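You operate a simulated robot arm through the tools that you are given. There is no shell and no other tool. Be economical: measure what you need, move in short steps, check, and stop when the job is done.

You are at the controls of a simulated two-armed robot. One attempt, no reset.

TASK
Wipe up the spill on the left end of the steel bench with the rag and put it back.

It is judged by the outcome, as a careful person would: the job done as asked, and still so three seconds after it is handed in. It fails if anything else is knocked over, pushed out of place, dropped, spilled or broken.

THE ROBOT
Two 7-joint arms with two-finger parallel grippers on one trunk, on a base that drives. Base frame: it is fixed to the floor where the robot stands at the start and does not move with it; the origin is under the middle of the robot, x ahead of it, y to its left, z up; the surface under the hand at the start is at about z = 76. Readings come in cm, degrees, newtons and seconds.
The left shoulder is at the start at [11, 16.9, 136.1], the right one opposite. With the tool pointing down near the work surface each hand reaches from about 42 to 74 cm from the robot's upright axis, wherever it stands, measured 20 degrees to its own side. Payload 1.57 kg a hand.
The tool frame of a hand sits at the grasp point between the pads (the TCP): z along the fingers, y along the line on which they close. The tips reach 3 cm beyond it. Largest opening 8 cm; finger width 1.7, thickness 1.2; the body of the gripper, 4 by 8.2 cm, starts 8 cm behind the TCP.
Orientation is that of the tool frame in the base frame, as a unit quaternion [x, y, z, w]. With the fingers straight down and closing along the base's y, the tool's x points along the base's -x, its y along +y and its z along -z.

THE INTERFACE
- The arms move only by the tool jog_arm. It takes "left_targets", "right_targets" or both (then of equal length, played together; a hand with none holds still); each is a list of rows, each a list of 7 numbers: the shift along the tool's x, y, z in cm, then the turn, a rotation vector about the tool's x, y, z in degrees, then the finger opening in cm, from 0 to 8. In form: [[tx, ty, tz, ax, ay, az, hand], ...]. A call has 1 to 8 rows; each row shifts and turns the commanded pose from where the row before left it, along the tool's axes as they then stand. Rows are played at 5 a second. More than 5 cm and 8.6 degrees between two rows, or a gripper value outside its range, and nothing of the call is played. A pose out of reach is approached as far as the arm can. The call stops where the force on the tool passes 40 N (or 10 N more than at its start, if that is more) or the arm is blocked; 0.2 s more then pass. Each finger travels about 7.2 cm/s and halts on what it meets, pressing with about 29 N; the grip force reading is that of the motor and also rises with nothing between the fingers. The clock runs only during rows and for 0.2 s after the last one: add rows that do not move to give the fingers time. It gives the time, the measured TCP pose, the force on the tool (base axes), the opening and the grip force at its end, in the units of the frame above (readings bear some noise), with the torque about the TCP (base axes, N m) and any sound that the robot's microphone picked up, and new pictures: "views" is both (left out), scene, wrist or none (wrist: the cameras of the hands that moved).
- Cameras (640 x 400 px; columns grow to the right, rows downward): "scene" is now at [15.53, 1.59, 154.25]; the picture's right is [0.24, -0.97, 0.00], its down [-0.75, -0.19, -0.64] and it looks along [0.62, 0.15, -0.77] (base axes); focal length 257 px, centre (320, 200). "left" rides on the left gripper at [7.2, 0.7, -12.2] in its tool frame; the picture's right is [-0.09, 1.00, 0.00], its down [-0.84, -0.08, -0.54] and it looks along [-0.54, -0.05, 0.84] (tool axes); focal length 238 px, centre (320, 200). "right" rides on the right gripper at [7.2, -0.7, -12.2] in its tool frame; the picture's right is [0.09, 1.00, 0.00], its down [-0.84, 0.08, -0.54] and it looks along [-0.54, 0.05, 0.84] (tool axes); focal length 238 px, centre (320, 200). There is no depth. A picture from a camera that has moved, and an enlarged one, comes with that camera's place and axes in the base frame and with its lens.
- move_column(by): slides the trunk up (or, below 0, down) by that many cm; the arms and the scene camera ride with it, the base frame stays. It gives what a move gives, with no picture.
- roll_base(legs): drives the robot by 1 to 6 legs, each [ahead, left, turn to the left] in cm, cm and degrees, along the robot's own axes; the way and the turn of a leg run together, so that a leg with both is an arc; at most 150 cm and 180 degrees a leg. The arms and the cameras ride along, it lands a little off, and it stops where it bumps. It gives what a move gives, and a new picture of the scene camera.
- head_to(pan, tilt): turns the head with the scene camera to pan (to the left, within 86 degrees either way) and tilt (down, from -29 to 69), counted from straight ahead of the robot. It gives what a move gives, and a new picture of the scene camera.
- enlarge(camera, box): a new picture of the part [left, top, right, bottom] of that camera's present view, enlarged. The clock stands still meanwhile.
- hand_in(): hands the job in; it is judged then, once.

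Work in short steps. Places have to be worked out from the pictures, the camera data and where the tool is seen: move nearer, look again, correct. Check each grasp and each placing, and mend what went wrong. You have 120 turns and 260 pictures in all, those below and enlarged ones among them. Open the grippers and draw the arms clear of the work before you hand the job in, unless the task says otherwise; then end with one line.

The tools are called after "Emit:" as a command line: name --argument value ..., lists and objects as JSON in quotes. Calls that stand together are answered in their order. jog_arm: Moves the arms, as the interface text tells. Its arguments: {"type":"object","properties":{"left_targets":{"type":"array"},"right_targets":{"type":"array"},"views":{"type":"string","enum":["both","scene","wrist","none"]}},"required":[]} The other tools are called the same way: move_column (by) slides the trunk up or down; roll_base (legs) drives the base; head_to (pan, tilt) turns the head that bears the scene camera; enlarge (camera, box) takes an enlarged picture of a part of a camera's view; hand_in () hands the job in.

At the start:

```text
time_s: 0.0
left_eef_pos: [63.51, 31.93, 105.08]
left_ee_rot: [-0.001, 1.0, 0.0, 0.0]
left_contact_force: [-0.1, 0.5, -0.6]
left_moment: [0.0, 0.0, -0.03]
left_opening: 8.03
left_grasp_force: 0.1
right_eef_pos: [69.36, -18.21, 99.88]
right_ee_rot: [0.0, 1.0, 0.0, 0.0]
right_contact_force: [-0.2, 0.6, 0.4]
right_moment: [0.02, -0.02, 0.02]
right_opening: 7.99
right_grasp_force: 0.1
trunk travel left (down, up): [-67.5, 21.5]
robot x, y, heading: [-0.28, 0.29, -0.4]
head pan, tilt: [14.0, 50.2]
```

scene: 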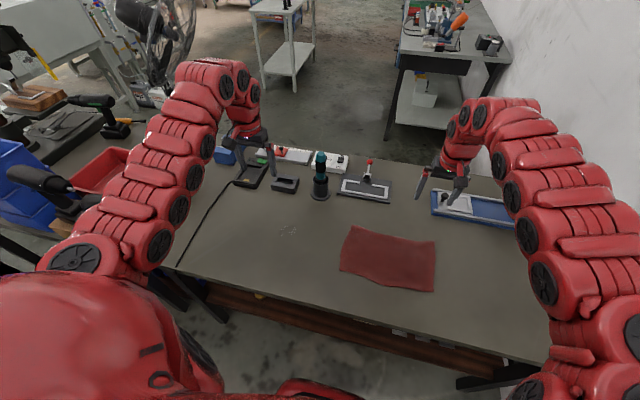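
right: 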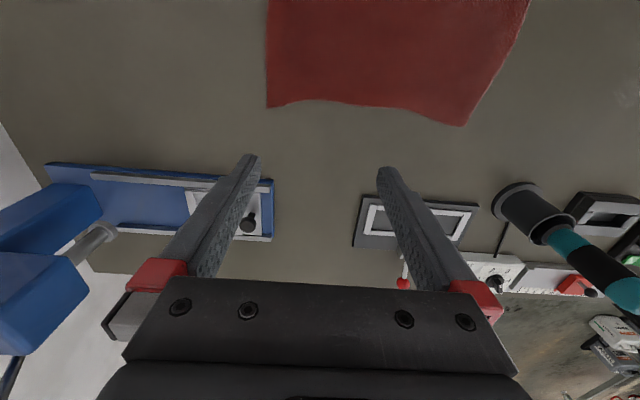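
left: 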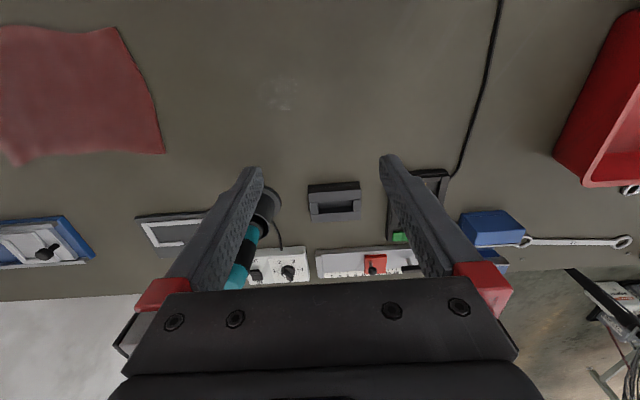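

The red rag lies at about (390,258) in the scene, with a faint mark at (287,231). I'll enlarge that area and the left wrist view.

Emit:
enlarge --camera "scene" --box '[170, 140, 450, 315]'

Emit:
enlarge --camera "left" --box '[160, 0, 480, 200]'

Emit:
head_to --pan 60 --tilt 40

```text
2.29 times, centred on (310, 228) of scene
camera zoom: at [15.53, 1.59, 154.25], right [0.24, -0.97, 0.0], down [-0.75, -0.19, -0.64], along [0.62, 0.15, -0.77], focal length 588 px, centre (343, 137)
```

zoom: 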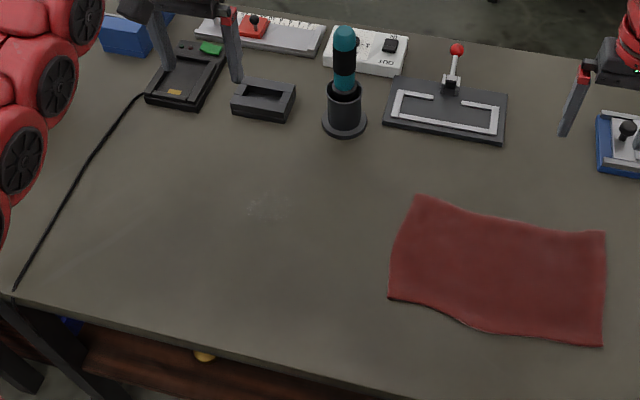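

```text
2.00 times, centred on (320, 100) of left
camera zoom: at [56.37, 32.47, 117.03], right [0.09, 1.0, 0.0], down [0.84, -0.08, 0.54], along [0.54, -0.05, -0.84], focal length 477 px, centre (320, 400)
```

zoom: 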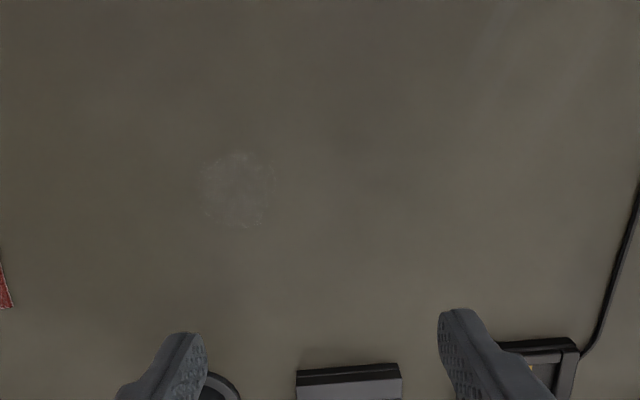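

```text
time_s: 1.1
left_eef_pos: [63.59, 31.92, 104.89]
left_ee_rot: [0.0, 1.0, -0.001, 0.001]
left_contact_force: [0.1, 0.0, -0.4]
left_moment: [0.02, 0.01, -0.01]
left_opening: 8.0
left_grasp_force: 0.0
right_eef_pos: [69.23, -18.17, 99.72]
right_ee_rot: [-0.001, 1.0, 0.0, -0.001]
right_contact_force: [-0.6, 0.6, -1.1]
right_moment: [0.05, -0.03, -0.01]
right_opening: 8.01
right_grasp_force: 0.0
trunk travel left (down, up): [-67.5, 21.5]
robot x, y, heading: [0.16, -0.16, -0.2]
head pan, tilt: [60.0, 40.0]
camera scene: at [12.33, 7.09, 155.69], right [0.87, -0.5, 0.0], down [-0.32, -0.56, -0.77], along [0.38, 0.66, -0.64], focal length 257 px, centre (320, 200)
```

scene: 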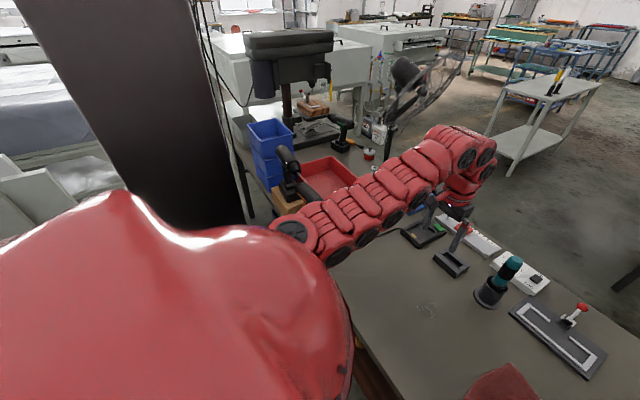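

The faint whitish splotch works out at about (62, 25) from both cameras. The rag spans x 52–70, y −27…+2. I'll move the left hand above the rag's left edge and check the view on the way.

Emit:
jog_arm --left_targets '[[0.5, -5, 0, 0, 0, 0, 8], [0.5, -4.9, 0, 0, 0, 0, 8], [0.5, -4.9, 0, 0, 0, 0, 8], [0.5, -4.9, 0, 0, 0, 0, 8], [0.5, -4.9, 0, 0, 0, 0, 6], [0.5, -4.9, 0, 0, 0, 0, 5], [0, 0, 4, 0, 0, 0, 5], [0, 0, 4, 0, 0, 0, 5]]' --views "wrist"

Emit:
head_to --pan 10 --tilt 52

```text
refused: row 1 steps farther than a row can; nothing moved
```

```text
time_s: 2.3
left_eef_pos: [63.48, 31.92, 104.93]
left_ee_rot: [-0.001, 1.0, 0.0, 0.0]
left_contact_force: [0.3, 0.0, 0.3]
left_moment: [0.01, 0.01, -0.01]
left_opening: 7.99
left_grasp_force: 0.1
right_eef_pos: [69.19, -18.22, 99.65]
right_ee_rot: [0.0, 1.0, -0.001, 0.0]
right_contact_force: [-0.1, 0.5, -0.5]
right_moment: [0.02, -0.02, 0.04]
right_opening: 8.0
right_grasp_force: 0.0
trunk travel left (down, up): [-67.5, 21.5]
robot x, y, heading: [0.16, 0.21, 0.1]
head pan, tilt: [10.0, 52.0]
camera scene: at [15.47, 1.05, 154.01], right [0.17, -0.98, 0.0], down [-0.78, -0.14, -0.62], along [0.61, 0.11, -0.79], focal length 257 px, centre (320, 200)
```

scene: 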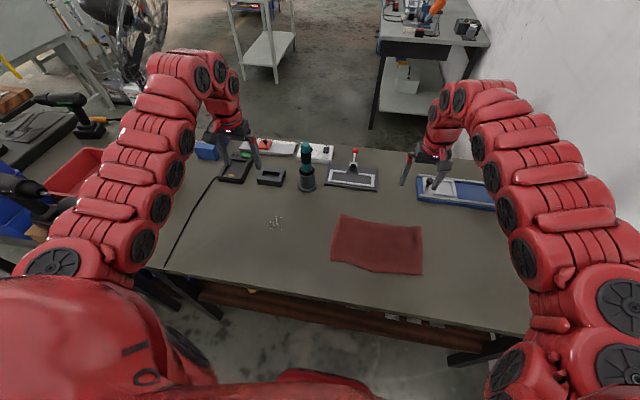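

The first row was over the 5 cm step limit, so I'll repeat it with smaller steps. The spill looks brighter from this angle, so I'll zoom in on it too.

Emit:
jog_arm --left_targets '[[0.4, -4.8, 0, 0, 0, 0, 8], [0.4, -4.8, 0, 0, 0, 0, 8], [0.4, -4.8, 0, 0, 0, 0, 8], [0.4, -4.8, 0, 0, 0, 0, 8], [0.4, -4.8, 0, 0, 0, 0, 6], [0.4, -4.8, 0, 0, 0, 0, 5], [0, 0, 4, 0, 0, 0, 5], [0, 0, 4, 0, 0, 0, 5]]' --views "both"

Emit:
enlarge --camera "scene" --box '[150, 150, 350, 275]'

```text
time_s: 4.1
left_eef_pos: [64.59, 24.66, 97.32]
left_ee_rot: [0.0, 1.0, 0.001, 0.001]
left_contact_force: [-0.5, -0.2, 0.5]
left_moment: [0.01, 0.01, -0.01]
left_opening: 4.99
left_grasp_force: 0.1
left hand out of reach, approached as far as the arm can: row 2, 3, 4, 5, 6, 7
right_eef_pos: [69.28, -18.14, 99.7]
right_ee_rot: [0.0, 1.0, 0.001, 0.0]
right_contact_force: [0.6, 0.2, -0.1]
right_moment: [-0.03, 0.0, -0.02]
right_opening: 8.0
right_grasp_force: 0.2
trunk travel left (down, up): [-67.5, 21.5]
robot x, y, heading: [-0.06, -0.01, -0.4]
head pan, tilt: [10.0, 52.0]
camera scene: at [15.52, 1.1, 154.0], right [0.17, -0.98, 0.0], down [-0.78, -0.14, -0.62], along [0.61, 0.11, -0.79], focal length 257 px, centre (320, 200)
camera left: at [57.43, 25.16, 109.44], right [0.09, 1.0, 0.0], down [0.84, -0.08, 0.54], along [0.54, -0.05, -0.84], focal length 238 px, centre (320, 200)
```

scene: 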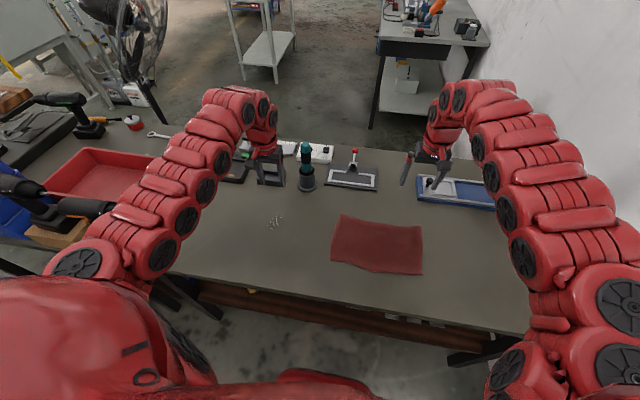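
left: 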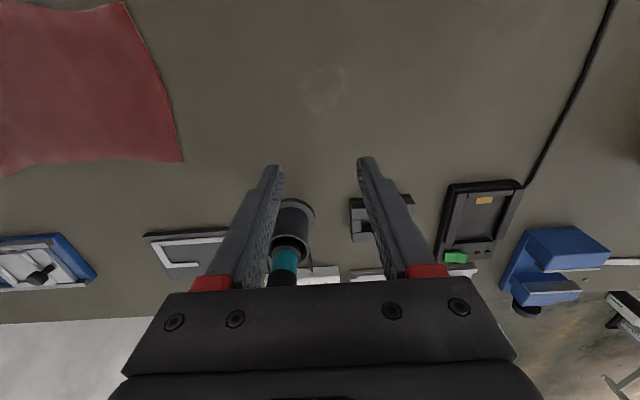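

```text
3.20 times, centred on (250, 212) of scene
camera zoom: at [15.52, 1.1, 154.0], right [0.17, -0.98, 0.0], down [-0.78, -0.14, -0.62], along [0.61, 0.11, -0.79], focal length 824 px, centre (544, 160)
```

zoom: 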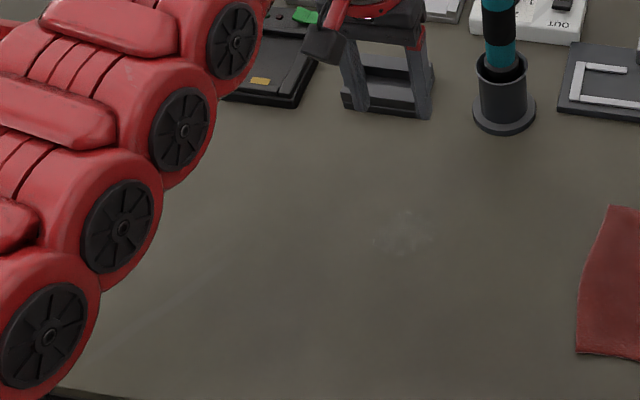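

The left arm can't cross over that far, but turning the base about 22° to the right puts its reach straight over the rag's left edge. I'll raise the left hand slightly first, then turn.

Emit:
jog_arm --left_targets '[[0, 0, -2, 0, 0, 0, 5]]' --views "none"

Emit:
roll_base --legs '[[0, 0, -12]]'

```text
time_s: 4.5
left_eef_pos: [64.69, 24.78, 99.48]
left_ee_rot: [-0.001, 1.0, 0.0, -0.001]
left_contact_force: [-0.3, 0.3, 0.0]
left_moment: [-0.02, 0.02, 0.0]
left_opening: 5.0
left_grasp_force: 0.0
right_eef_pos: [69.31, -18.25, 99.67]
right_ee_rot: [0.0, 1.0, 0.0, -0.001]
right_contact_force: [0.3, -0.8, -0.3]
right_moment: [-0.02, 0.01, 0.02]
right_opening: 8.0
right_grasp_force: 0.1
trunk travel left (down, up): [-67.5, 21.5]
robot x, y, heading: [0.11, 0.23, 0.2]
head pan, tilt: [10.0, 52.0]
```

```text
time_s: 5.7
left_eef_pos: [68.37, 10.51, 99.4]
left_ee_rot: [0.105, 0.994, 0.0, 0.001]
left_contact_force: [0.4, 0.6, -0.2]
left_moment: [0.01, -0.03, -0.03]
left_opening: 4.99
left_grasp_force: 0.1
right_eef_pos: [63.91, -32.33, 99.84]
right_ee_rot: [0.106, 0.994, 0.0, 0.0]
right_contact_force: [0.0, -0.5, -0.2]
right_moment: [0.0, -0.03, -0.01]
right_opening: 8.02
right_grasp_force: 0.1
trunk travel left (down, up): [-67.5, 21.5]
robot x, y, heading: [-0.1, 0.06, -12.2]
head pan, tilt: [10.0, 52.0]
camera scene: at [15.4, -2.26, 154.01], right [-0.04, -1.0, 0.0], down [-0.79, 0.03, -0.62], along [0.62, -0.02, -0.79], focal length 257 px, centre (320, 200)
```

scene: 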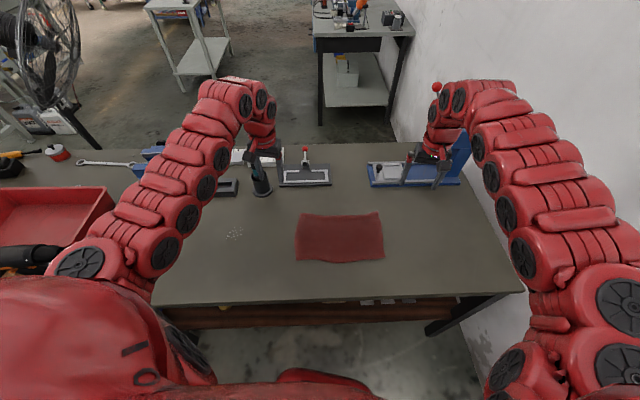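

Plenty of clearance. Ten more degrees.

Emit:
roll_base --legs '[[0, 0, -12]]'

```text
time_s: 6.9
left_eef_pos: [69.24, -3.76, 99.45]
left_ee_rot: [0.207, 0.978, 0.0, 0.0]
left_contact_force: [-0.7, -1.1, 0.2]
left_moment: [0.01, -0.01, -0.03]
left_opening: 5.02
left_grasp_force: 0.0
right_eef_pos: [55.88, -44.77, 99.71]
right_ee_rot: [0.208, 0.978, 0.0, 0.0]
right_contact_force: [0.1, 0.2, -0.6]
right_moment: [-0.05, 0.02, 0.01]
right_opening: 7.99
right_grasp_force: 0.0
trunk travel left (down, up): [-67.5, 21.5]
robot x, y, heading: [-0.15, 0.23, -24.1]
head pan, tilt: [10.0, 52.0]
camera scene: at [14.65, -5.38, 154.01], right [-0.24, -0.97, 0.0], down [-0.76, 0.19, -0.62], along [0.6, -0.15, -0.79], focal length 257 px, centre (320, 200)
```

scene: 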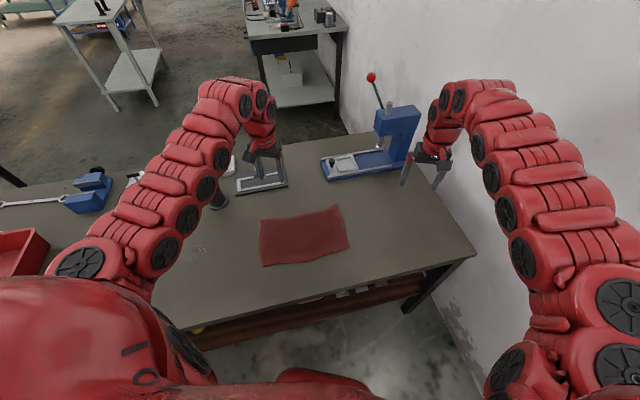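

The left edge of the rag is at about y = 2.7, and table z = 76 agrees across the views. I'll bring the left hand over (61, −1) and lower it partway.

Emit:
jog_arm --left_targets '[[4.3, -0.4, 0, 0, 0, 0, 5], [4.3, -0.4, 0, 0, 0, 0, 5], [0, 0, 4, 0, 0, 0, 5], [0, 0, 4, 0, 0, 0, 5], [0, 0, 0, 0, 0, 0, 5]]'

```text
time_s: 8.1
left_eef_pos: [68.3, -2.77, 91.24]
left_ee_rot: [0.207, 0.978, 0.0, -0.001]
left_contact_force: [-0.3, -0.2, 0.2]
left_moment: [-0.01, 0.01, -0.01]
left_opening: 5.0
left_grasp_force: 0.1
left hand out of reach, approached as far as the arm can: row 1, 2
right_eef_pos: [55.89, -44.65, 99.72]
right_ee_rot: [0.208, 0.978, 0.0, 0.0]
right_contact_force: [0.0, 0.7, 0.7]
right_moment: [0.0, 0.0, 0.0]
right_opening: 7.99
right_grasp_force: 0.2
trunk travel left (down, up): [-67.5, 21.5]
robot x, y, heading: [0.1, 0.03, -24.1]
head pan, tilt: [10.0, 52.0]
camera scene: at [14.64, -5.34, 154.02], right [-0.24, -0.97, 0.0], down [-0.76, 0.19, -0.62], along [0.6, -0.15, -0.79], focal length 257 px, centre (320, 200)
camera left: at [62.0, 0.6, 103.28], right [0.49, 0.87, 0.0], down [0.73, -0.41, 0.54], along [0.47, -0.26, -0.84], focal length 238 px, centre (320, 200)
```

scene: 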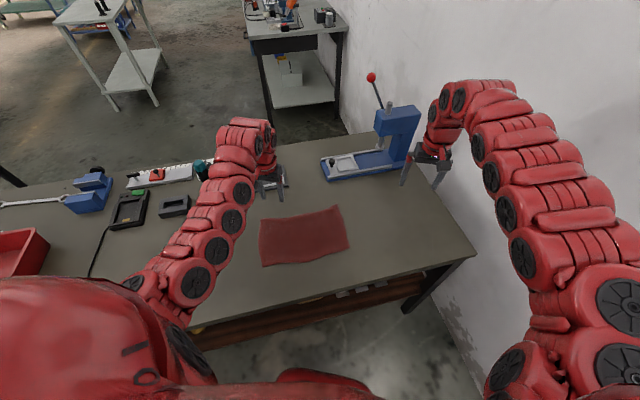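
left: 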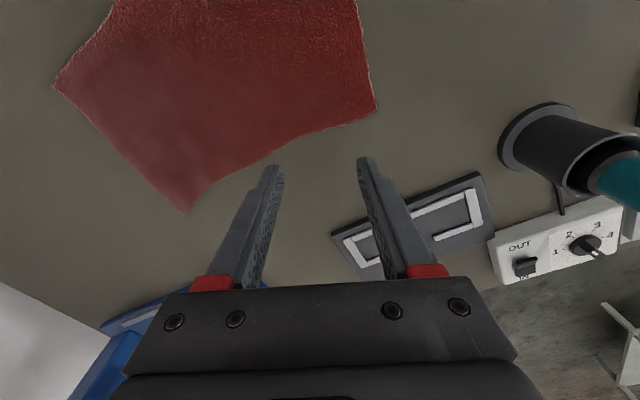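

The arm is near its inner limit at this height, so I'll go lower and then draw in.

Emit:
jog_arm --left_targets '[[0, 0, 3.5, 0, 0, 0, 5], [2, 0, 1.5, 0, 0, 0, 5], [3, 0, 0, 0, 0, 0, 5], [2, 0, 0, 0, 0, 0, 5], [0, 0, 0, 0, 0, 0, 5]]'

```text
time_s: 9.3
left_eef_pos: [62.07, 0.13, 86.28]
left_ee_rot: [0.208, 0.978, 0.0, -0.001]
left_contact_force: [0.7, -0.4, 0.1]
left_moment: [-0.01, 0.02, 0.0]
left_opening: 5.0
left_grasp_force: 0.1
right_eef_pos: [55.83, -44.69, 99.68]
right_ee_rot: [0.208, 0.978, 0.0, 0.0]
right_contact_force: [-0.1, 0.5, 0.1]
right_moment: [0.03, 0.02, 0.01]
right_opening: 7.98
right_grasp_force: 0.1
trunk travel left (down, up): [-67.5, 21.5]
robot x, y, heading: [0.13, 0.08, -24.1]
head pan, tilt: [10.0, 52.0]
camera scene: at [14.67, -5.36, 154.01], right [-0.24, -0.97, 0.0], down [-0.76, 0.19, -0.62], along [0.6, -0.15, -0.79], focal length 257 px, centre (320, 200)
camera left: at [55.74, 3.44, 98.35], right [0.49, 0.87, 0.0], down [0.73, -0.41, 0.54], along [0.47, -0.26, -0.84], focal length 238 px, centre (320, 200)
```

scene: 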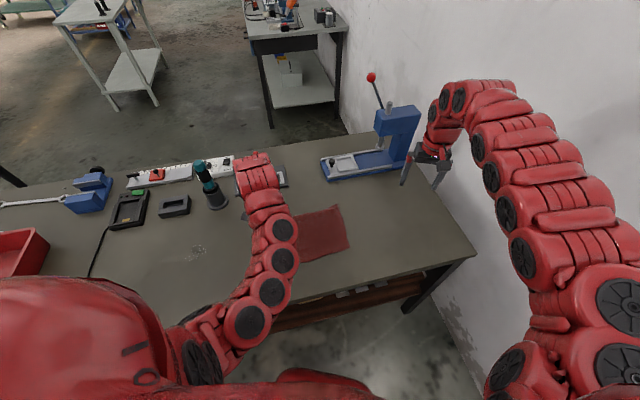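
left: 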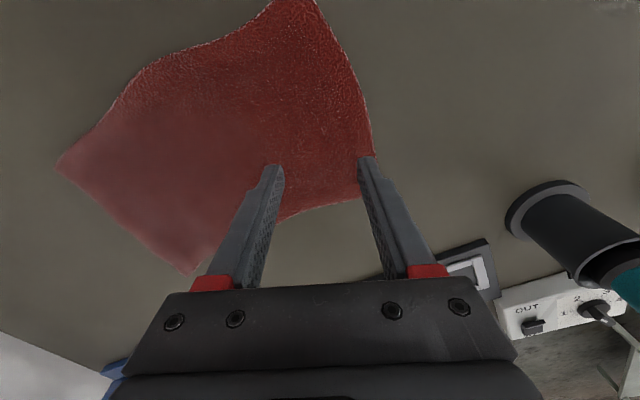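

Both fingers are just inside the rag's left edge. I'll lower them to the cloth.

Emit:
jog_arm --left_targets '[[0.5, 0, 3, 0, 0, 0, 5], [0.5, 0, 3, 0, 0, 0, 5], [0, 0, 0.7, 0, 0, 0, 5], [0, 0, 0, 0, 0, 0, 5]]'

```text
time_s: 10.3
left_eef_pos: [61.12, 0.54, 79.56]
left_ee_rot: [0.208, 0.978, 0.0, 0.0]
left_contact_force: [-0.6, 0.4, 0.8]
left_moment: [-0.01, -0.01, -0.01]
left_opening: 5.01
left_grasp_force: 0.1
right_eef_pos: [55.87, -44.77, 99.75]
right_ee_rot: [0.208, 0.978, 0.0, 0.0]
right_contact_force: [-0.4, 0.3, 0.0]
right_moment: [0.02, -0.04, 0.03]
right_opening: 8.0
right_grasp_force: 0.1
trunk travel left (down, up): [-67.5, 21.5]
robot x, y, heading: [0.05, 0.25, -24.0]
head pan, tilt: [10.0, 52.0]
camera scene: at [14.65, -5.34, 154.02], right [-0.24, -0.97, 0.0], down [-0.76, 0.19, -0.62], along [0.6, -0.15, -0.79], focal length 257 px, centre (320, 200)
camera left: at [54.75, 3.9, 91.58], right [0.49, 0.87, 0.0], down [0.73, -0.41, 0.54], along [0.47, -0.26, -0.84], focal length 238 px, centre (320, 200)
```

scene: 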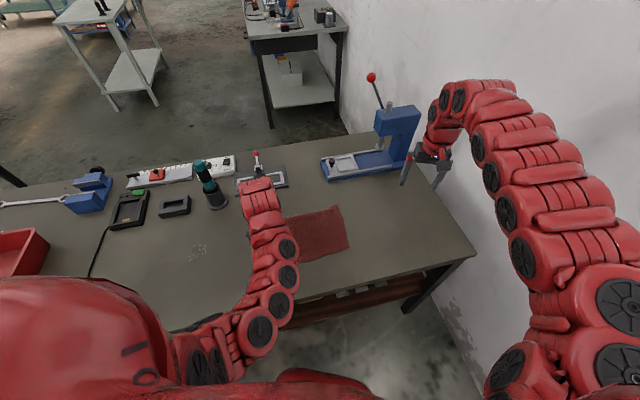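
left: 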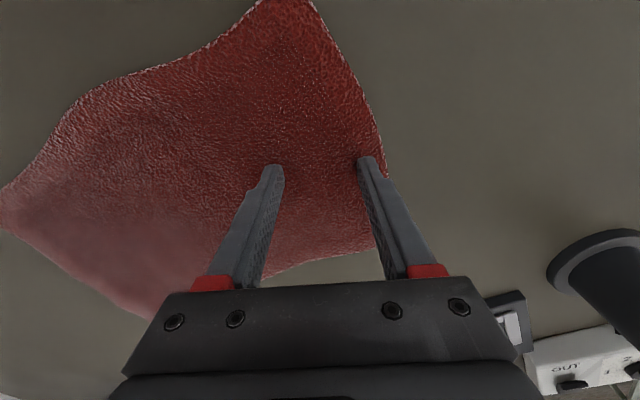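

No contact yet, so I'll shift slightly inward, go down to touch and close.

Emit:
jog_arm --left_targets '[[0, -0.7, 0, 0, 0, 0, 5], [0, 0, 0.4, 0, 0, 0, 5], [0, 0, 0.3, 0, 0, 0, 5], [0, 0, 0.2, 0, 0, 0, 5]]' --views "none"

```text
time_s: 11.2
left_eef_pos: [61.0, -0.13, 79.32]
left_ee_rot: [0.206, 0.978, 0.0, 0.006]
left_contact_force: [-7.7, 0.9, 31.6]
left_moment: [0.0, 0.22, -0.01]
left_opening: 4.99
left_grasp_force: 0.1
right_eef_pos: [55.7, -44.71, 99.83]
right_ee_rot: [0.207, 0.978, 0.001, 0.001]
right_contact_force: [0.1, -0.1, -1.2]
right_moment: [-0.02, 0.0, 0.02]
right_opening: 8.0
right_grasp_force: 0.0
trunk travel left (down, up): [-67.5, 21.5]
robot x, y, heading: [0.02, 0.08, -23.8]
head pan, tilt: [10.0, 52.0]
stopped in row 4 (left hand): the force on the tool passed its limit at 43 N (the readings are from after the stop); the commanded pose is now the measured one
```

The tips are pressing on the cloth (about 30 N). I'll close to pinch it.

Emit:
jog_arm --left_targets '[[0, 0, 0, 0, 0, 0, 3], [0, 0, 0, 0, 0, 0, 1], [0, 0, 0, 0, 0, 0, 0], [0, 0, 0, 0, 0, 0, 0], [0, 0, -1.5, 0, 0, 0, 0], [0, 0, -1.5, 0, 0, 0, 0]]'

```text
time_s: 12.6
left_eef_pos: [61.02, -0.06, 81.83]
left_ee_rot: [0.207, 0.978, 0.002, 0.002]
left_contact_force: [0.2, 1.0, -0.1]
left_moment: [0.0, 0.02, 0.02]
left_opening: 0.48
left_grasp_force: 25.6
right_eef_pos: [55.8, -44.78, 99.77]
right_ee_rot: [0.208, 0.978, 0.0, 0.0]
right_contact_force: [-0.3, -0.2, 0.0]
right_moment: [0.03, 0.0, -0.02]
right_opening: 8.0
right_grasp_force: 0.0
trunk travel left (down, up): [-67.5, 21.5]
robot x, y, heading: [-0.43, 0.06, -23.6]
head pan, tilt: [10.0, 52.0]
camera scene: at [14.51, -5.34, 154.0], right [-0.24, -0.97, 0.0], down [-0.76, 0.19, -0.62], along [0.6, -0.15, -0.79], focal length 257 px, centre (320, 200)
camera left: at [54.63, 3.27, 93.96], right [0.49, 0.87, 0.0], down [0.73, -0.41, 0.55], along [0.48, -0.26, -0.84], focal length 238 px, centre (320, 200)
```

scene: 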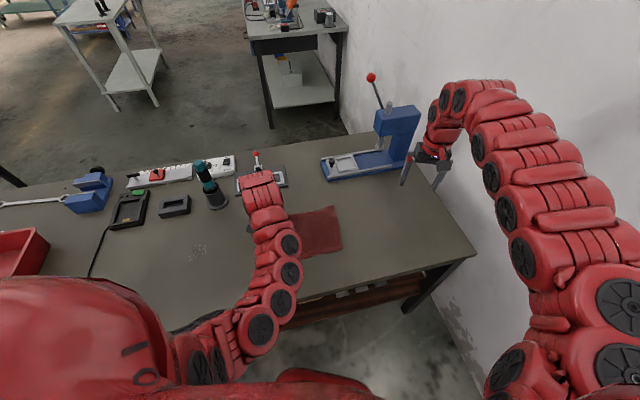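
left: 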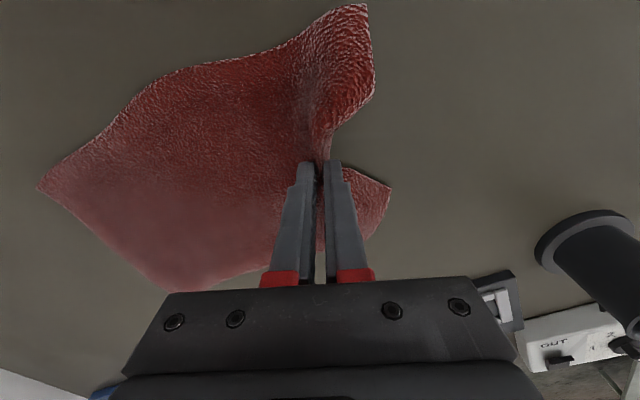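

Good pinch, with the cloth bunched between the fingers (opening 0.5 cm). I'll turn the base left so the hand carries the rag over to the spill.

Emit:
roll_base --legs '[[0, 0, 12]]'

Emit:
roll_base --legs '[[0, 0, 9]]'

Emit:
jog_arm --left_targets '[[-2, 0, 0, 0, 0, 0, 0]]' --views "wrist"

```text
time_s: 13.8
left_eef_pos: [60.04, 12.49, 82.01]
left_ee_rot: [0.104, 0.995, 0.001, 0.002]
left_contact_force: [0.1, 0.3, 0.3]
left_moment: [-0.02, -0.01, -0.04]
left_opening: 0.46
left_grasp_force: 24.7
right_eef_pos: [63.89, -32.18, 99.67]
right_ee_rot: [0.106, 0.994, -0.001, 0.0]
right_contact_force: [0.6, 0.7, 0.3]
right_moment: [0.02, 0.01, -0.04]
right_opening: 7.98
right_grasp_force: 0.0
trunk travel left (down, up): [-67.5, 21.5]
robot x, y, heading: [-0.39, 0.28, -12.2]
head pan, tilt: [10.0, 52.0]
camera scene: at [15.41, -2.18, 154.01], right [-0.04, -1.0, 0.0], down [-0.79, 0.03, -0.62], along [0.61, -0.02, -0.79], focal length 257 px, centre (320, 200)
```

scene: 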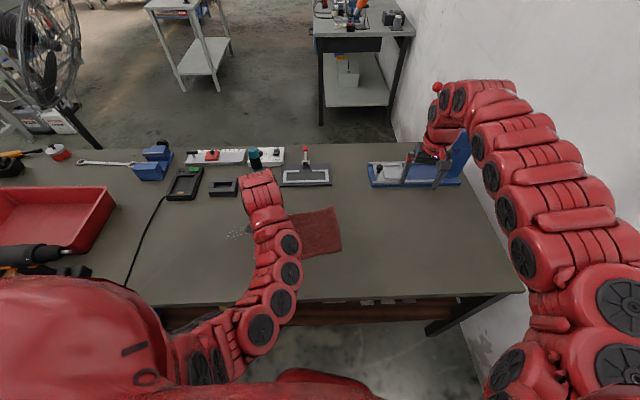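

```text
time_s: 14.8
left_eef_pos: [57.1, 21.76, 81.98]
left_ee_rot: [0.024, 1.0, 0.001, 0.003]
left_contact_force: [1.0, 0.1, 0.3]
left_moment: [-0.01, 0.03, -0.06]
left_opening: 0.48
left_grasp_force: 25.5
right_eef_pos: [68.16, -21.68, 99.63]
right_ee_rot: [0.026, 1.0, 0.0, 0.0]
right_contact_force: [0.8, -0.1, 1.2]
right_moment: [-0.02, 0.0, 0.0]
right_opening: 8.03
right_grasp_force: 0.1
trunk travel left (down, up): [-67.5, 21.5]
robot x, y, heading: [0.13, -0.19, -3.1]
head pan, tilt: [10.0, 52.0]
camera scene: at [15.53, 0.28, 154.01], right [0.12, -0.99, 0.0], down [-0.78, -0.1, -0.62], along [0.61, 0.07, -0.79], focal length 257 px, centre (320, 200)
```

scene: 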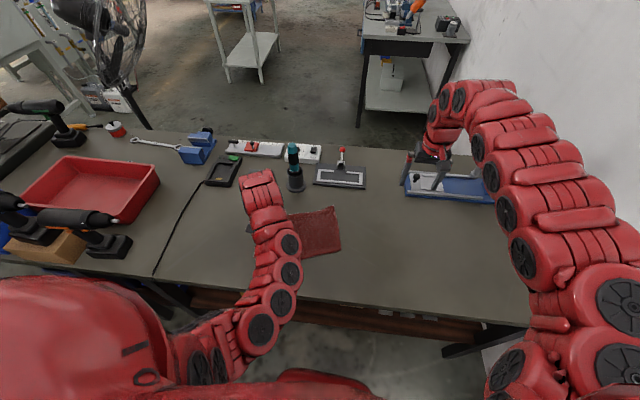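

```text
time_s: 15.2
left_eef_pos: [59.22, 21.77, 82.14]
left_ee_rot: [0.025, 1.0, 0.001, 0.003]
left_contact_force: [0.2, 0.0, -1.4]
left_moment: [0.0, -0.01, -0.04]
left_opening: 0.49
left_grasp_force: 25.0
right_eef_pos: [68.2, -21.77, 99.53]
right_ee_rot: [0.027, 1.0, 0.0, -0.001]
right_contact_force: [-0.2, -0.5, -0.2]
right_moment: [0.01, 0.01, -0.02]
right_opening: 7.99
right_grasp_force: 0.0
trunk travel left (down, up): [-67.5, 21.5]
robot x, y, heading: [0.06, -0.08, -2.9]
head pan, tilt: [10.0, 52.0]
camera left: at [52.03, 22.54, 94.07], right [0.14, 0.99, 0.0], down [0.83, -0.12, 0.55], along [0.54, -0.08, -0.84], focal length 238 px, centre (320, 200)
```

left: 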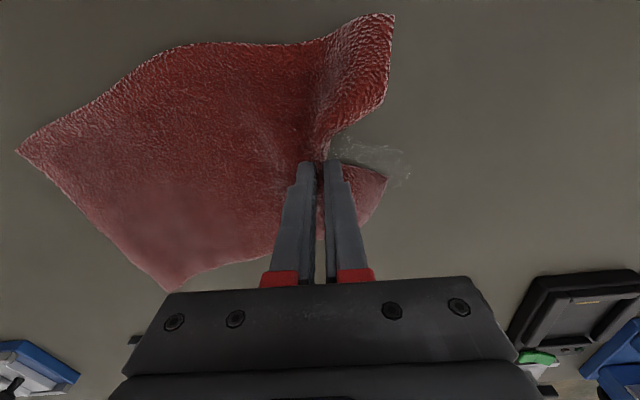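

The spill is right beside the fingers, around (60.5, 26). I'll lower the rag until it presses lightly and sweep across it.

Emit:
jog_arm --left_targets '[[0, 0, 1.5, 0, 0, 0, 0], [0, 0, 1, 0, 0, 0, 0], [0, 2.5, 0, 0, 0, 0, 0], [0, 2.5, 0, 0, 0, 0, 0], [0, 2.5, 0, 0, 0, 0, 0], [0, 2.5, 0, 0, 0, 0, 0]]' --views "wrist"

```text
time_s: 16.6
left_eef_pos: [59.9, 31.71, 79.5]
left_ee_rot: [0.026, 1.0, 0.001, 0.004]
left_contact_force: [0.5, -2.7, 7.2]
left_moment: [-0.02, -0.09, -0.09]
left_opening: 0.47
left_grasp_force: 25.0
right_eef_pos: [68.14, -21.76, 99.69]
right_ee_rot: [0.027, 1.0, 0.0, 0.0]
right_contact_force: [-0.8, -0.7, -0.1]
right_moment: [-0.03, -0.01, 0.02]
right_opening: 7.99
right_grasp_force: 0.0
trunk travel left (down, up): [-67.5, 21.5]
robot x, y, heading: [-0.05, 0.22, -3.1]
head pan, tilt: [10.0, 52.0]
camera left: at [52.45, 32.55, 91.59], right [0.14, 0.99, 0.0], down [0.83, -0.12, 0.55], along [0.54, -0.08, -0.84], focal length 238 px, centre (320, 200)
```

left: 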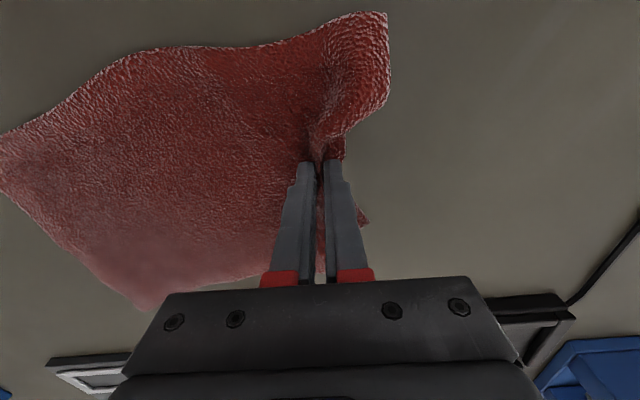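

Contact is light at 7 N. Next are several strokes back and forth at different x.

Emit:
jog_arm --left_targets '[[-2, 0, 0, 0, 0, 0, 0], [0, -3.5, 0, 0, 0, 0, 0], [0, -3.5, 0, 0, 0, 0, 0], [0, -3.5, 0, 0, 0, 0, 0], [-2, 0, 0, 0, 0, 0, 0], [0, 3.5, 0, 0, 0, 0, 0], [0, 3.5, 0, 0, 0, 0, 0], [0, 3.5, 0, 0, 0, 0, 0]]' --views "wrist"

Emit:
jog_arm --left_targets '[[3, 0, 0, 0, 0, 0, 0], [3, 0, 0, 0, 0, 0, 0], [0, -3.5, 0, 0, 0, 0, 0], [0, -3.5, 0, 0, 0, 0, 0], [0, -3.5, 0, 0, 0, 0, 0], [0, 3.5, 0, 0, 0, 0, 0], [0, 3.5, 0, 0, 0, 0, 0], [0, 3.5, 0, 0, 0, 0, 0]]' --views "wrist"

```text
time_s: 18.4
left_eef_pos: [63.67, 31.74, 79.57]
left_ee_rot: [0.026, 1.0, 0.001, 0.004]
left_contact_force: [0.0, -0.6, 0.2]
left_moment: [0.0, 0.01, -0.09]
left_opening: 0.47
left_grasp_force: 24.9
right_eef_pos: [68.15, -21.77, 99.69]
right_ee_rot: [0.026, 1.0, 0.0, 0.0]
right_contact_force: [-0.4, -0.6, 0.2]
right_moment: [-0.01, 0.0, -0.02]
right_opening: 8.0
right_grasp_force: 0.1
trunk travel left (down, up): [-67.5, 21.5]
robot x, y, heading: [0.07, -0.04, -3.2]
head pan, tilt: [10.0, 52.0]
camera left: at [56.46, 32.54, 91.62], right [0.14, 0.99, 0.0], down [0.83, -0.12, 0.55], along [0.54, -0.08, -0.84], focal length 238 px, centre (320, 200)
```

left: 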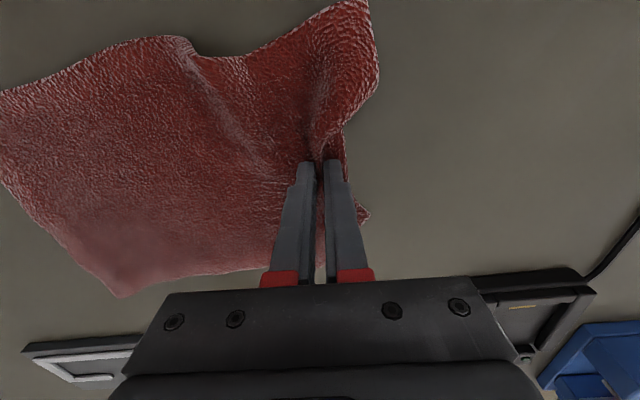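

```text
time_s: 20.2
left_eef_pos: [57.83, 31.96, 79.58]
left_ee_rot: [0.026, 1.0, -0.001, 0.002]
left_contact_force: [-0.4, -0.7, 0.2]
left_moment: [-0.06, 0.01, -0.05]
left_opening: 0.47
left_grasp_force: 25.6
right_eef_pos: [68.16, -21.75, 99.77]
right_ee_rot: [0.027, 1.0, 0.0, -0.001]
right_contact_force: [-0.5, -0.6, -0.3]
right_moment: [-0.01, 0.0, 0.03]
right_opening: 7.98
right_grasp_force: 0.1
trunk travel left (down, up): [-67.5, 21.5]
robot x, y, heading: [-0.08, 0.34, -3.1]
head pan, tilt: [10.0, 52.0]
camera left: at [50.46, 32.85, 91.56], right [0.14, 0.99, 0.0], down [0.83, -0.12, 0.55], along [0.54, -0.08, -0.84], focal length 238 px, centre (320, 200)
```

left: 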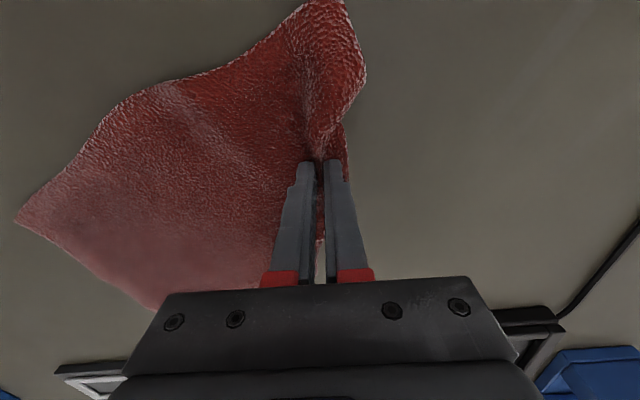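

The force has faded, so I'll press 0.3 cm deeper and repeat the strokes over x 58–65.

Emit:
jog_arm --left_targets '[[0, 0, 0.25, 0, 0, 0, 0], [-1.5, -4, 0, 0, 0, 0, 0], [0, -4, 0, 0, 0, 0, 0], [0, -3, 0, 0, 0, 0, 0], [-1.5, 4, 0, 0, 0, 0, 0], [0, 4, 0, 0, 0, 0, 0], [0, 3, 0, 0, 0, 0, 0], [-1.5, 0, 0, 0, 0, 0, 0]]' --views "none"

Emit:
jog_arm --left_targets '[[0, -4, 0, 0, 0, 0, 0], [0, -4, 0, 0, 0, 0, 0], [0, -3, 0, 0, 0, 0, 0], [-1.5, 0, 0, 0, 0, 0, 0], [0, 4, 0, 0, 0, 0, 0], [0, 4, 0, 0, 0, 0, 0], [0, 3, 0, 0, 0, 0, 0]]' --views "none"

Emit:
jog_arm --left_targets '[[0, 0, -2, 0, 0, 0, 0], [0, 4, -2, 0, 0, 0, 0], [0, 4, -2, 0, 0, 0, 0]]' --views "both"

```text
time_s: 22.0
left_eef_pos: [62.04, 31.82, 79.26]
left_ee_rot: [0.024, 1.0, 0.001, 0.002]
left_contact_force: [-2.6, 2.3, 10.4]
left_moment: [0.03, 0.06, -0.07]
left_opening: 0.45
left_grasp_force: 25.2
right_eef_pos: [68.12, -21.86, 99.78]
right_ee_rot: [0.026, 1.0, 0.0, 0.001]
right_contact_force: [0.0, -0.1, 0.2]
right_moment: [0.01, -0.03, -0.01]
right_opening: 8.0
right_grasp_force: 0.0
trunk travel left (down, up): [-67.5, 21.5]
robot x, y, heading: [-0.16, 0.27, -2.9]
head pan, tilt: [10.0, 52.0]
```

```text
time_s: 23.6
left_eef_pos: [63.86, 31.38, 79.23]
left_ee_rot: [0.026, 1.0, 0.0, 0.005]
left_contact_force: [2.2, -3.4, 12.5]
left_moment: [-0.08, -0.06, -0.09]
left_opening: 0.46
left_grasp_force: 24.9
right_eef_pos: [68.08, -21.9, 99.97]
right_ee_rot: [0.027, 1.0, 0.0, 0.001]
right_contact_force: [0.2, -0.2, -0.9]
right_moment: [0.0, 0.01, -0.03]
right_opening: 8.0
right_grasp_force: 0.1
trunk travel left (down, up): [-67.5, 21.5]
robot x, y, heading: [0.43, -0.11, -2.9]
head pan, tilt: [10.0, 52.0]
```

```text
time_s: 24.4
left_eef_pos: [64.16, 39.44, 85.14]
left_ee_rot: [0.025, 1.0, 0.0, 0.002]
left_contact_force: [0.3, 0.2, -0.5]
left_moment: [-0.07, -0.02, -0.05]
left_opening: 0.48
left_grasp_force: 25.0
right_eef_pos: [68.28, -21.79, 99.7]
right_ee_rot: [0.026, 1.0, 0.0, 0.0]
right_contact_force: [0.4, 0.6, -0.3]
right_moment: [-0.01, -0.02, 0.0]
right_opening: 8.04
right_grasp_force: 0.0
trunk travel left (down, up): [-67.5, 21.5]
robot x, y, heading: [0.05, 0.04, -3.0]
head pan, tilt: [10.0, 52.0]
camera scene: at [15.55, 0.3, 154.0], right [0.12, -0.99, 0.0], down [-0.78, -0.1, -0.62], along [0.61, 0.07, -0.79], focal length 257 px, centre (320, 200)
camera left: at [56.89, 40.42, 97.2], right [0.14, 0.99, 0.0], down [0.83, -0.12, 0.55], along [0.54, -0.08, -0.84], focal length 238 px, centre (320, 200)
```

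scene: 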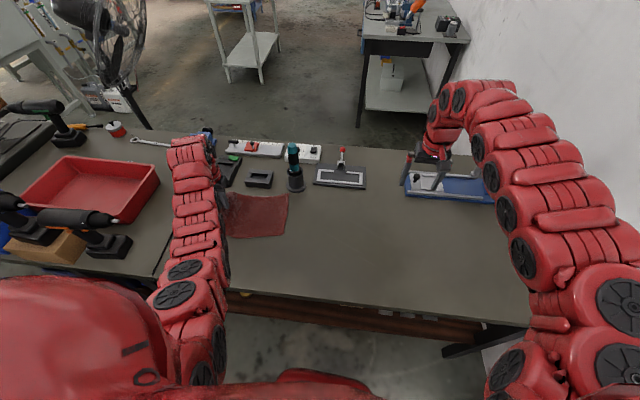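
left: 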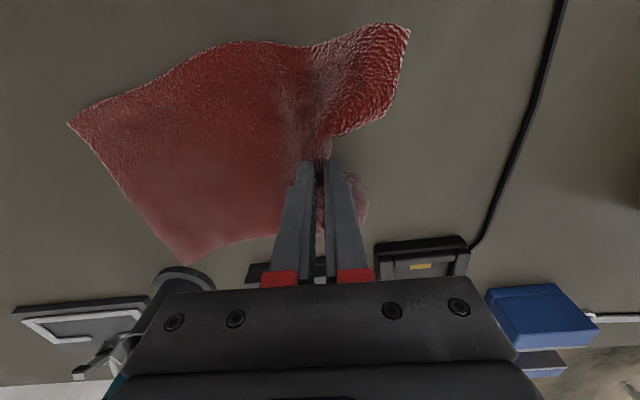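

The rag came back in good shape, though the spill area is still covered. I'll raise the trunk so the rag hangs clear, and inspect the bench.

Emit:
move_column --by 21

Emit:
head_to --pan 12 --tilt 55

Emit:
enlarge --camera "left" --box '[0, 0, 640, 400]'

```text
time_s: 26.7
left_eef_pos: [64.14, 39.54, 106.18]
left_ee_rot: [0.026, 1.0, 0.0, 0.003]
left_contact_force: [0.4, 0.6, 0.2]
left_moment: [0.03, -0.02, -0.05]
left_opening: 0.49
left_grasp_force: 25.1
right_eef_pos: [68.17, -21.85, 120.67]
right_ee_rot: [0.027, 1.0, 0.0, 0.0]
right_contact_force: [0.3, 0.5, 0.8]
right_moment: [-0.02, 0.02, 0.01]
right_opening: 8.0
right_grasp_force: 0.1
trunk travel left (down, up): [-88.5, 0.5]
robot x, y, heading: [0.09, -0.42, -3.4]
head pan, tilt: [10.0, 52.0]
```

```text
time_s: 27.3
left_eef_pos: [64.15, 39.38, 106.19]
left_ee_rot: [0.025, 1.0, 0.002, 0.002]
left_contact_force: [0.2, 0.7, -0.2]
left_moment: [0.06, 0.01, -0.09]
left_opening: 0.47
left_grasp_force: 25.1
right_eef_pos: [68.16, -21.75, 120.62]
right_ee_rot: [0.027, 1.0, 0.0, 0.001]
right_contact_force: [-0.4, 0.3, 0.3]
right_moment: [-0.03, 0.01, 0.0]
right_opening: 7.97
right_grasp_force: 0.2
trunk travel left (down, up): [-88.5, 0.5]
robot x, y, heading: [-0.06, -0.09, -3.4]
head pan, tilt: [12.0, 55.0]
camera scene: at [15.2, 0.43, 174.62], right [0.15, -0.99, 0.0], down [-0.81, -0.13, -0.57], along [0.57, 0.09, -0.82], focal length 257 px, centre (320, 200)
```

scene: 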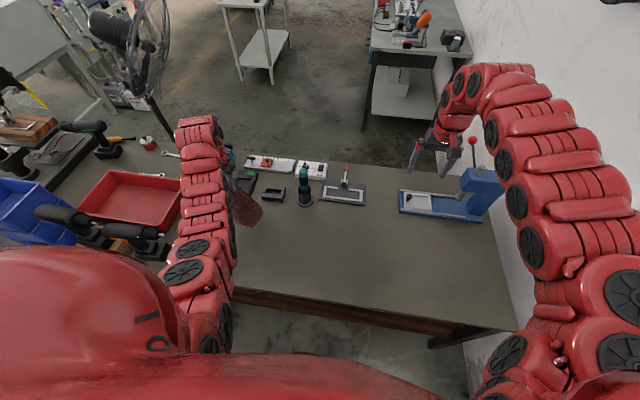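

```text
1.00 times, centred on (320, 200) of left (not enlarged: the box is as wide or as high as the picture)
camera zoom: at [56.9, 40.34, 118.22], right [0.14, 0.99, 0.0], down [0.83, -0.12, 0.55], along [0.54, -0.08, -0.84], focal length 238 px, centre (320, 200)
```

zoom: 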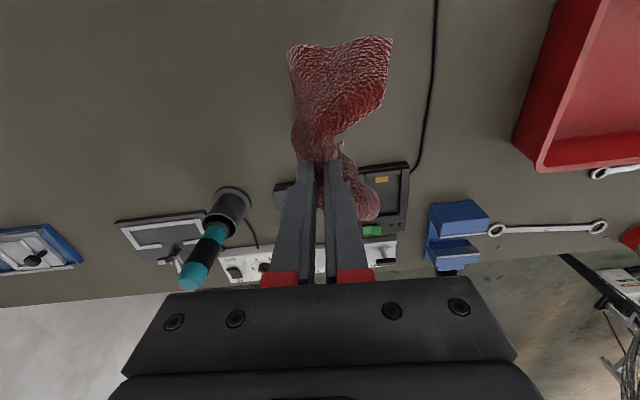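

The spill spot should be near (232,96) in the left view and near (270,215) in the scene view, so I'll enlarge both.

Emit:
enlarge --camera "left" --box '[100, 20, 340, 170]'

Emit:
enlarge --camera "scene" --box '[210, 160, 370, 260]'

```text
2.67 times, centred on (220, 95) of left
camera zoom: at [56.9, 40.34, 118.22], right [0.14, 0.99, 0.0], down [0.83, -0.12, 0.55], along [0.54, -0.08, -0.84], focal length 636 px, centre (587, 480)
```

zoom: 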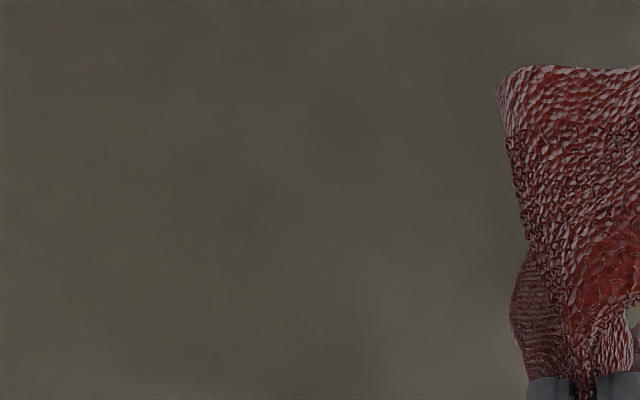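

```text
4.00 times, centred on (290, 210) of scene
camera zoom: at [15.2, 0.43, 174.62], right [0.15, -0.99, 0.0], down [-0.81, -0.13, -0.57], along [0.57, 0.09, -0.82], focal length 1029 px, centre (440, 160)
```

zoom: 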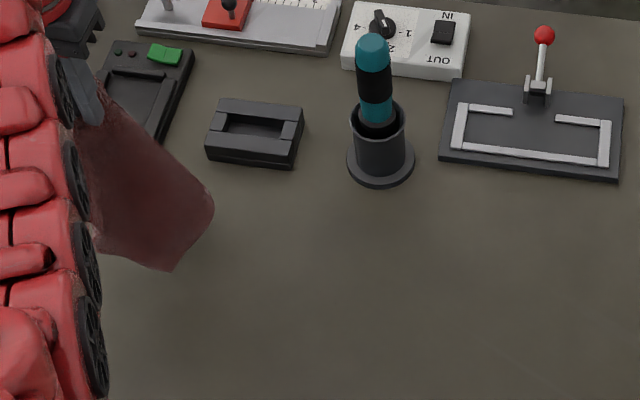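

The bench is clean where the spill was. Next I'll draw the hand inward, keeping the hanging rag clear of the torch, before carrying it back.

Emit:
jog_arm --left_targets '[[2.5, -2, 0, 0, 0, 0, 0], [2.5, -2.5, 0, 0, 0, 0, 0], [1, -3.6, 0, 0, 0, 0, 0], [0, -3.3, 0, 0, 0, 0, 0], [0, -3.3, 0, 0, 0, 0, 0], [0, -3, 0, 0, 0, 0, 0], [0, 0, 0, 0, 0, 0, 0]]' --views "both"

```text
time_s: 28.9
left_eef_pos: [57.28, 21.91, 106.14]
left_ee_rot: [0.026, 1.0, 0.001, 0.002]
left_contact_force: [0.7, 0.3, -0.6]
left_moment: [0.0, 0.0, -0.02]
left_opening: 0.47
left_grasp_force: 24.8
right_eef_pos: [68.19, -21.77, 120.64]
right_ee_rot: [0.027, 1.0, -0.001, 0.0]
right_contact_force: [-0.4, 0.8, 1.0]
right_moment: [0.01, 0.0, -0.01]
right_opening: 8.02
right_grasp_force: 0.0
trunk travel left (down, up): [-88.5, 0.5]
robot x, y, heading: [0.05, -0.13, -2.9]
head pan, tilt: [12.0, 55.0]
camera scene: at [15.26, 0.38, 174.62], right [0.16, -0.99, 0.0], down [-0.81, -0.13, -0.57], along [0.57, 0.09, -0.82], focal length 257 px, centre (320, 200)
camera left: at [50.09, 22.81, 118.18], right [0.14, 0.99, 0.0], down [0.83, -0.12, 0.55], along [0.54, -0.08, -0.84], focal length 238 px, centre (320, 200)
```

scene: 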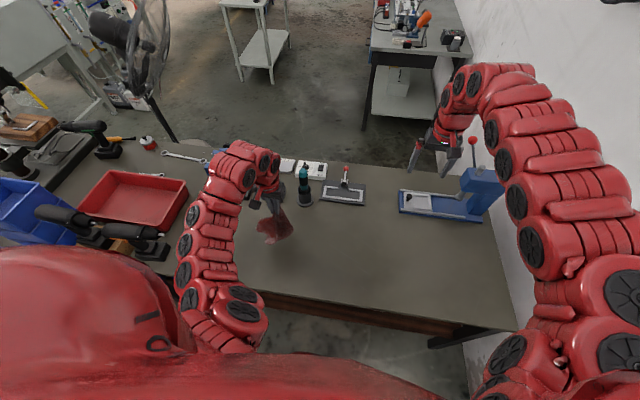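
left: 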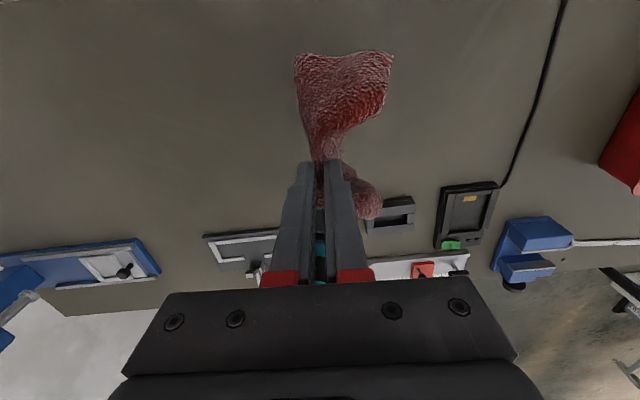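

Now turn back right by 21° with the rag hanging.

Emit:
roll_base --legs '[[0, 0, -21]]'

```text
time_s: 30.4
left_eef_pos: [61.31, -0.14, 106.19]
left_ee_rot: [0.209, 0.978, 0.0, 0.003]
left_contact_force: [-0.4, 0.7, 0.0]
left_moment: [-0.01, 0.05, 0.07]
left_opening: 0.48
left_grasp_force: 25.6
right_eef_pos: [55.68, -44.91, 120.55]
right_ee_rot: [0.21, 0.978, 0.0, -0.001]
right_contact_force: [0.3, 0.7, 0.7]
right_moment: [0.02, 0.0, -0.01]
right_opening: 8.0
right_grasp_force: 0.1
trunk travel left (down, up): [-88.5, 0.5]
robot x, y, heading: [0.28, 0.01, -24.4]
head pan, tilt: [12.0, 55.0]
camera scene: at [14.44, -5.02, 174.62], right [-0.21, -0.98, 0.0], down [-0.8, 0.17, -0.57], along [0.56, -0.12, -0.82], focal length 257 px, centre (320, 200)
```

scene: 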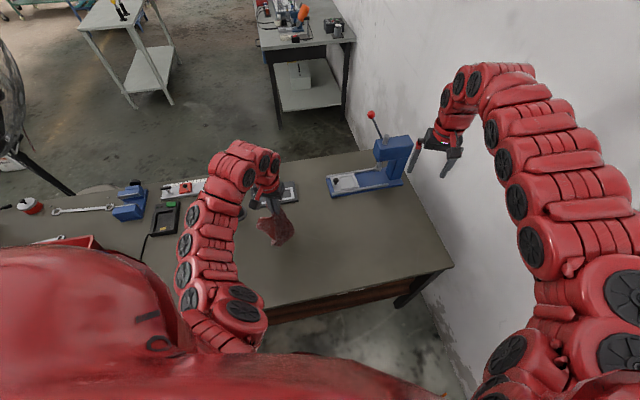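

Next I'll move the base 12 cm to the right, parallel to the bench, watching the wall clearance.

Emit:
roll_base --legs '[[4.9, -11, 0]]'

```text
time_s: 31.7
left_eef_pos: [61.49, -11.75, 106.03]
left_ee_rot: [0.208, 0.978, 0.0, 0.003]
left_contact_force: [0.0, 0.7, -0.5]
left_moment: [0.0, -0.01, 0.03]
left_opening: 0.49
left_grasp_force: 25.3
right_eef_pos: [55.75, -56.65, 120.76]
right_ee_rot: [0.21, 0.978, -0.001, 0.0]
right_contact_force: [-0.2, -0.5, -1.0]
right_moment: [-0.04, -0.01, 0.01]
right_opening: 8.01
right_grasp_force: 0.0
trunk travel left (down, up): [-88.5, 0.5]
robot x, y, heading: [0.29, -11.72, -24.0]
head pan, tilt: [12.0, 55.0]
camera scene: at [14.45, -16.7, 174.63], right [-0.21, -0.98, 0.0], down [-0.8, 0.17, -0.57], along [0.56, -0.12, -0.82], focal length 257 px, centre (320, 200)
```

scene: 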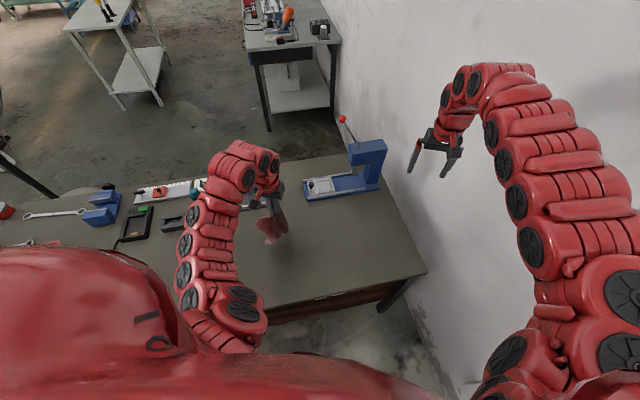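

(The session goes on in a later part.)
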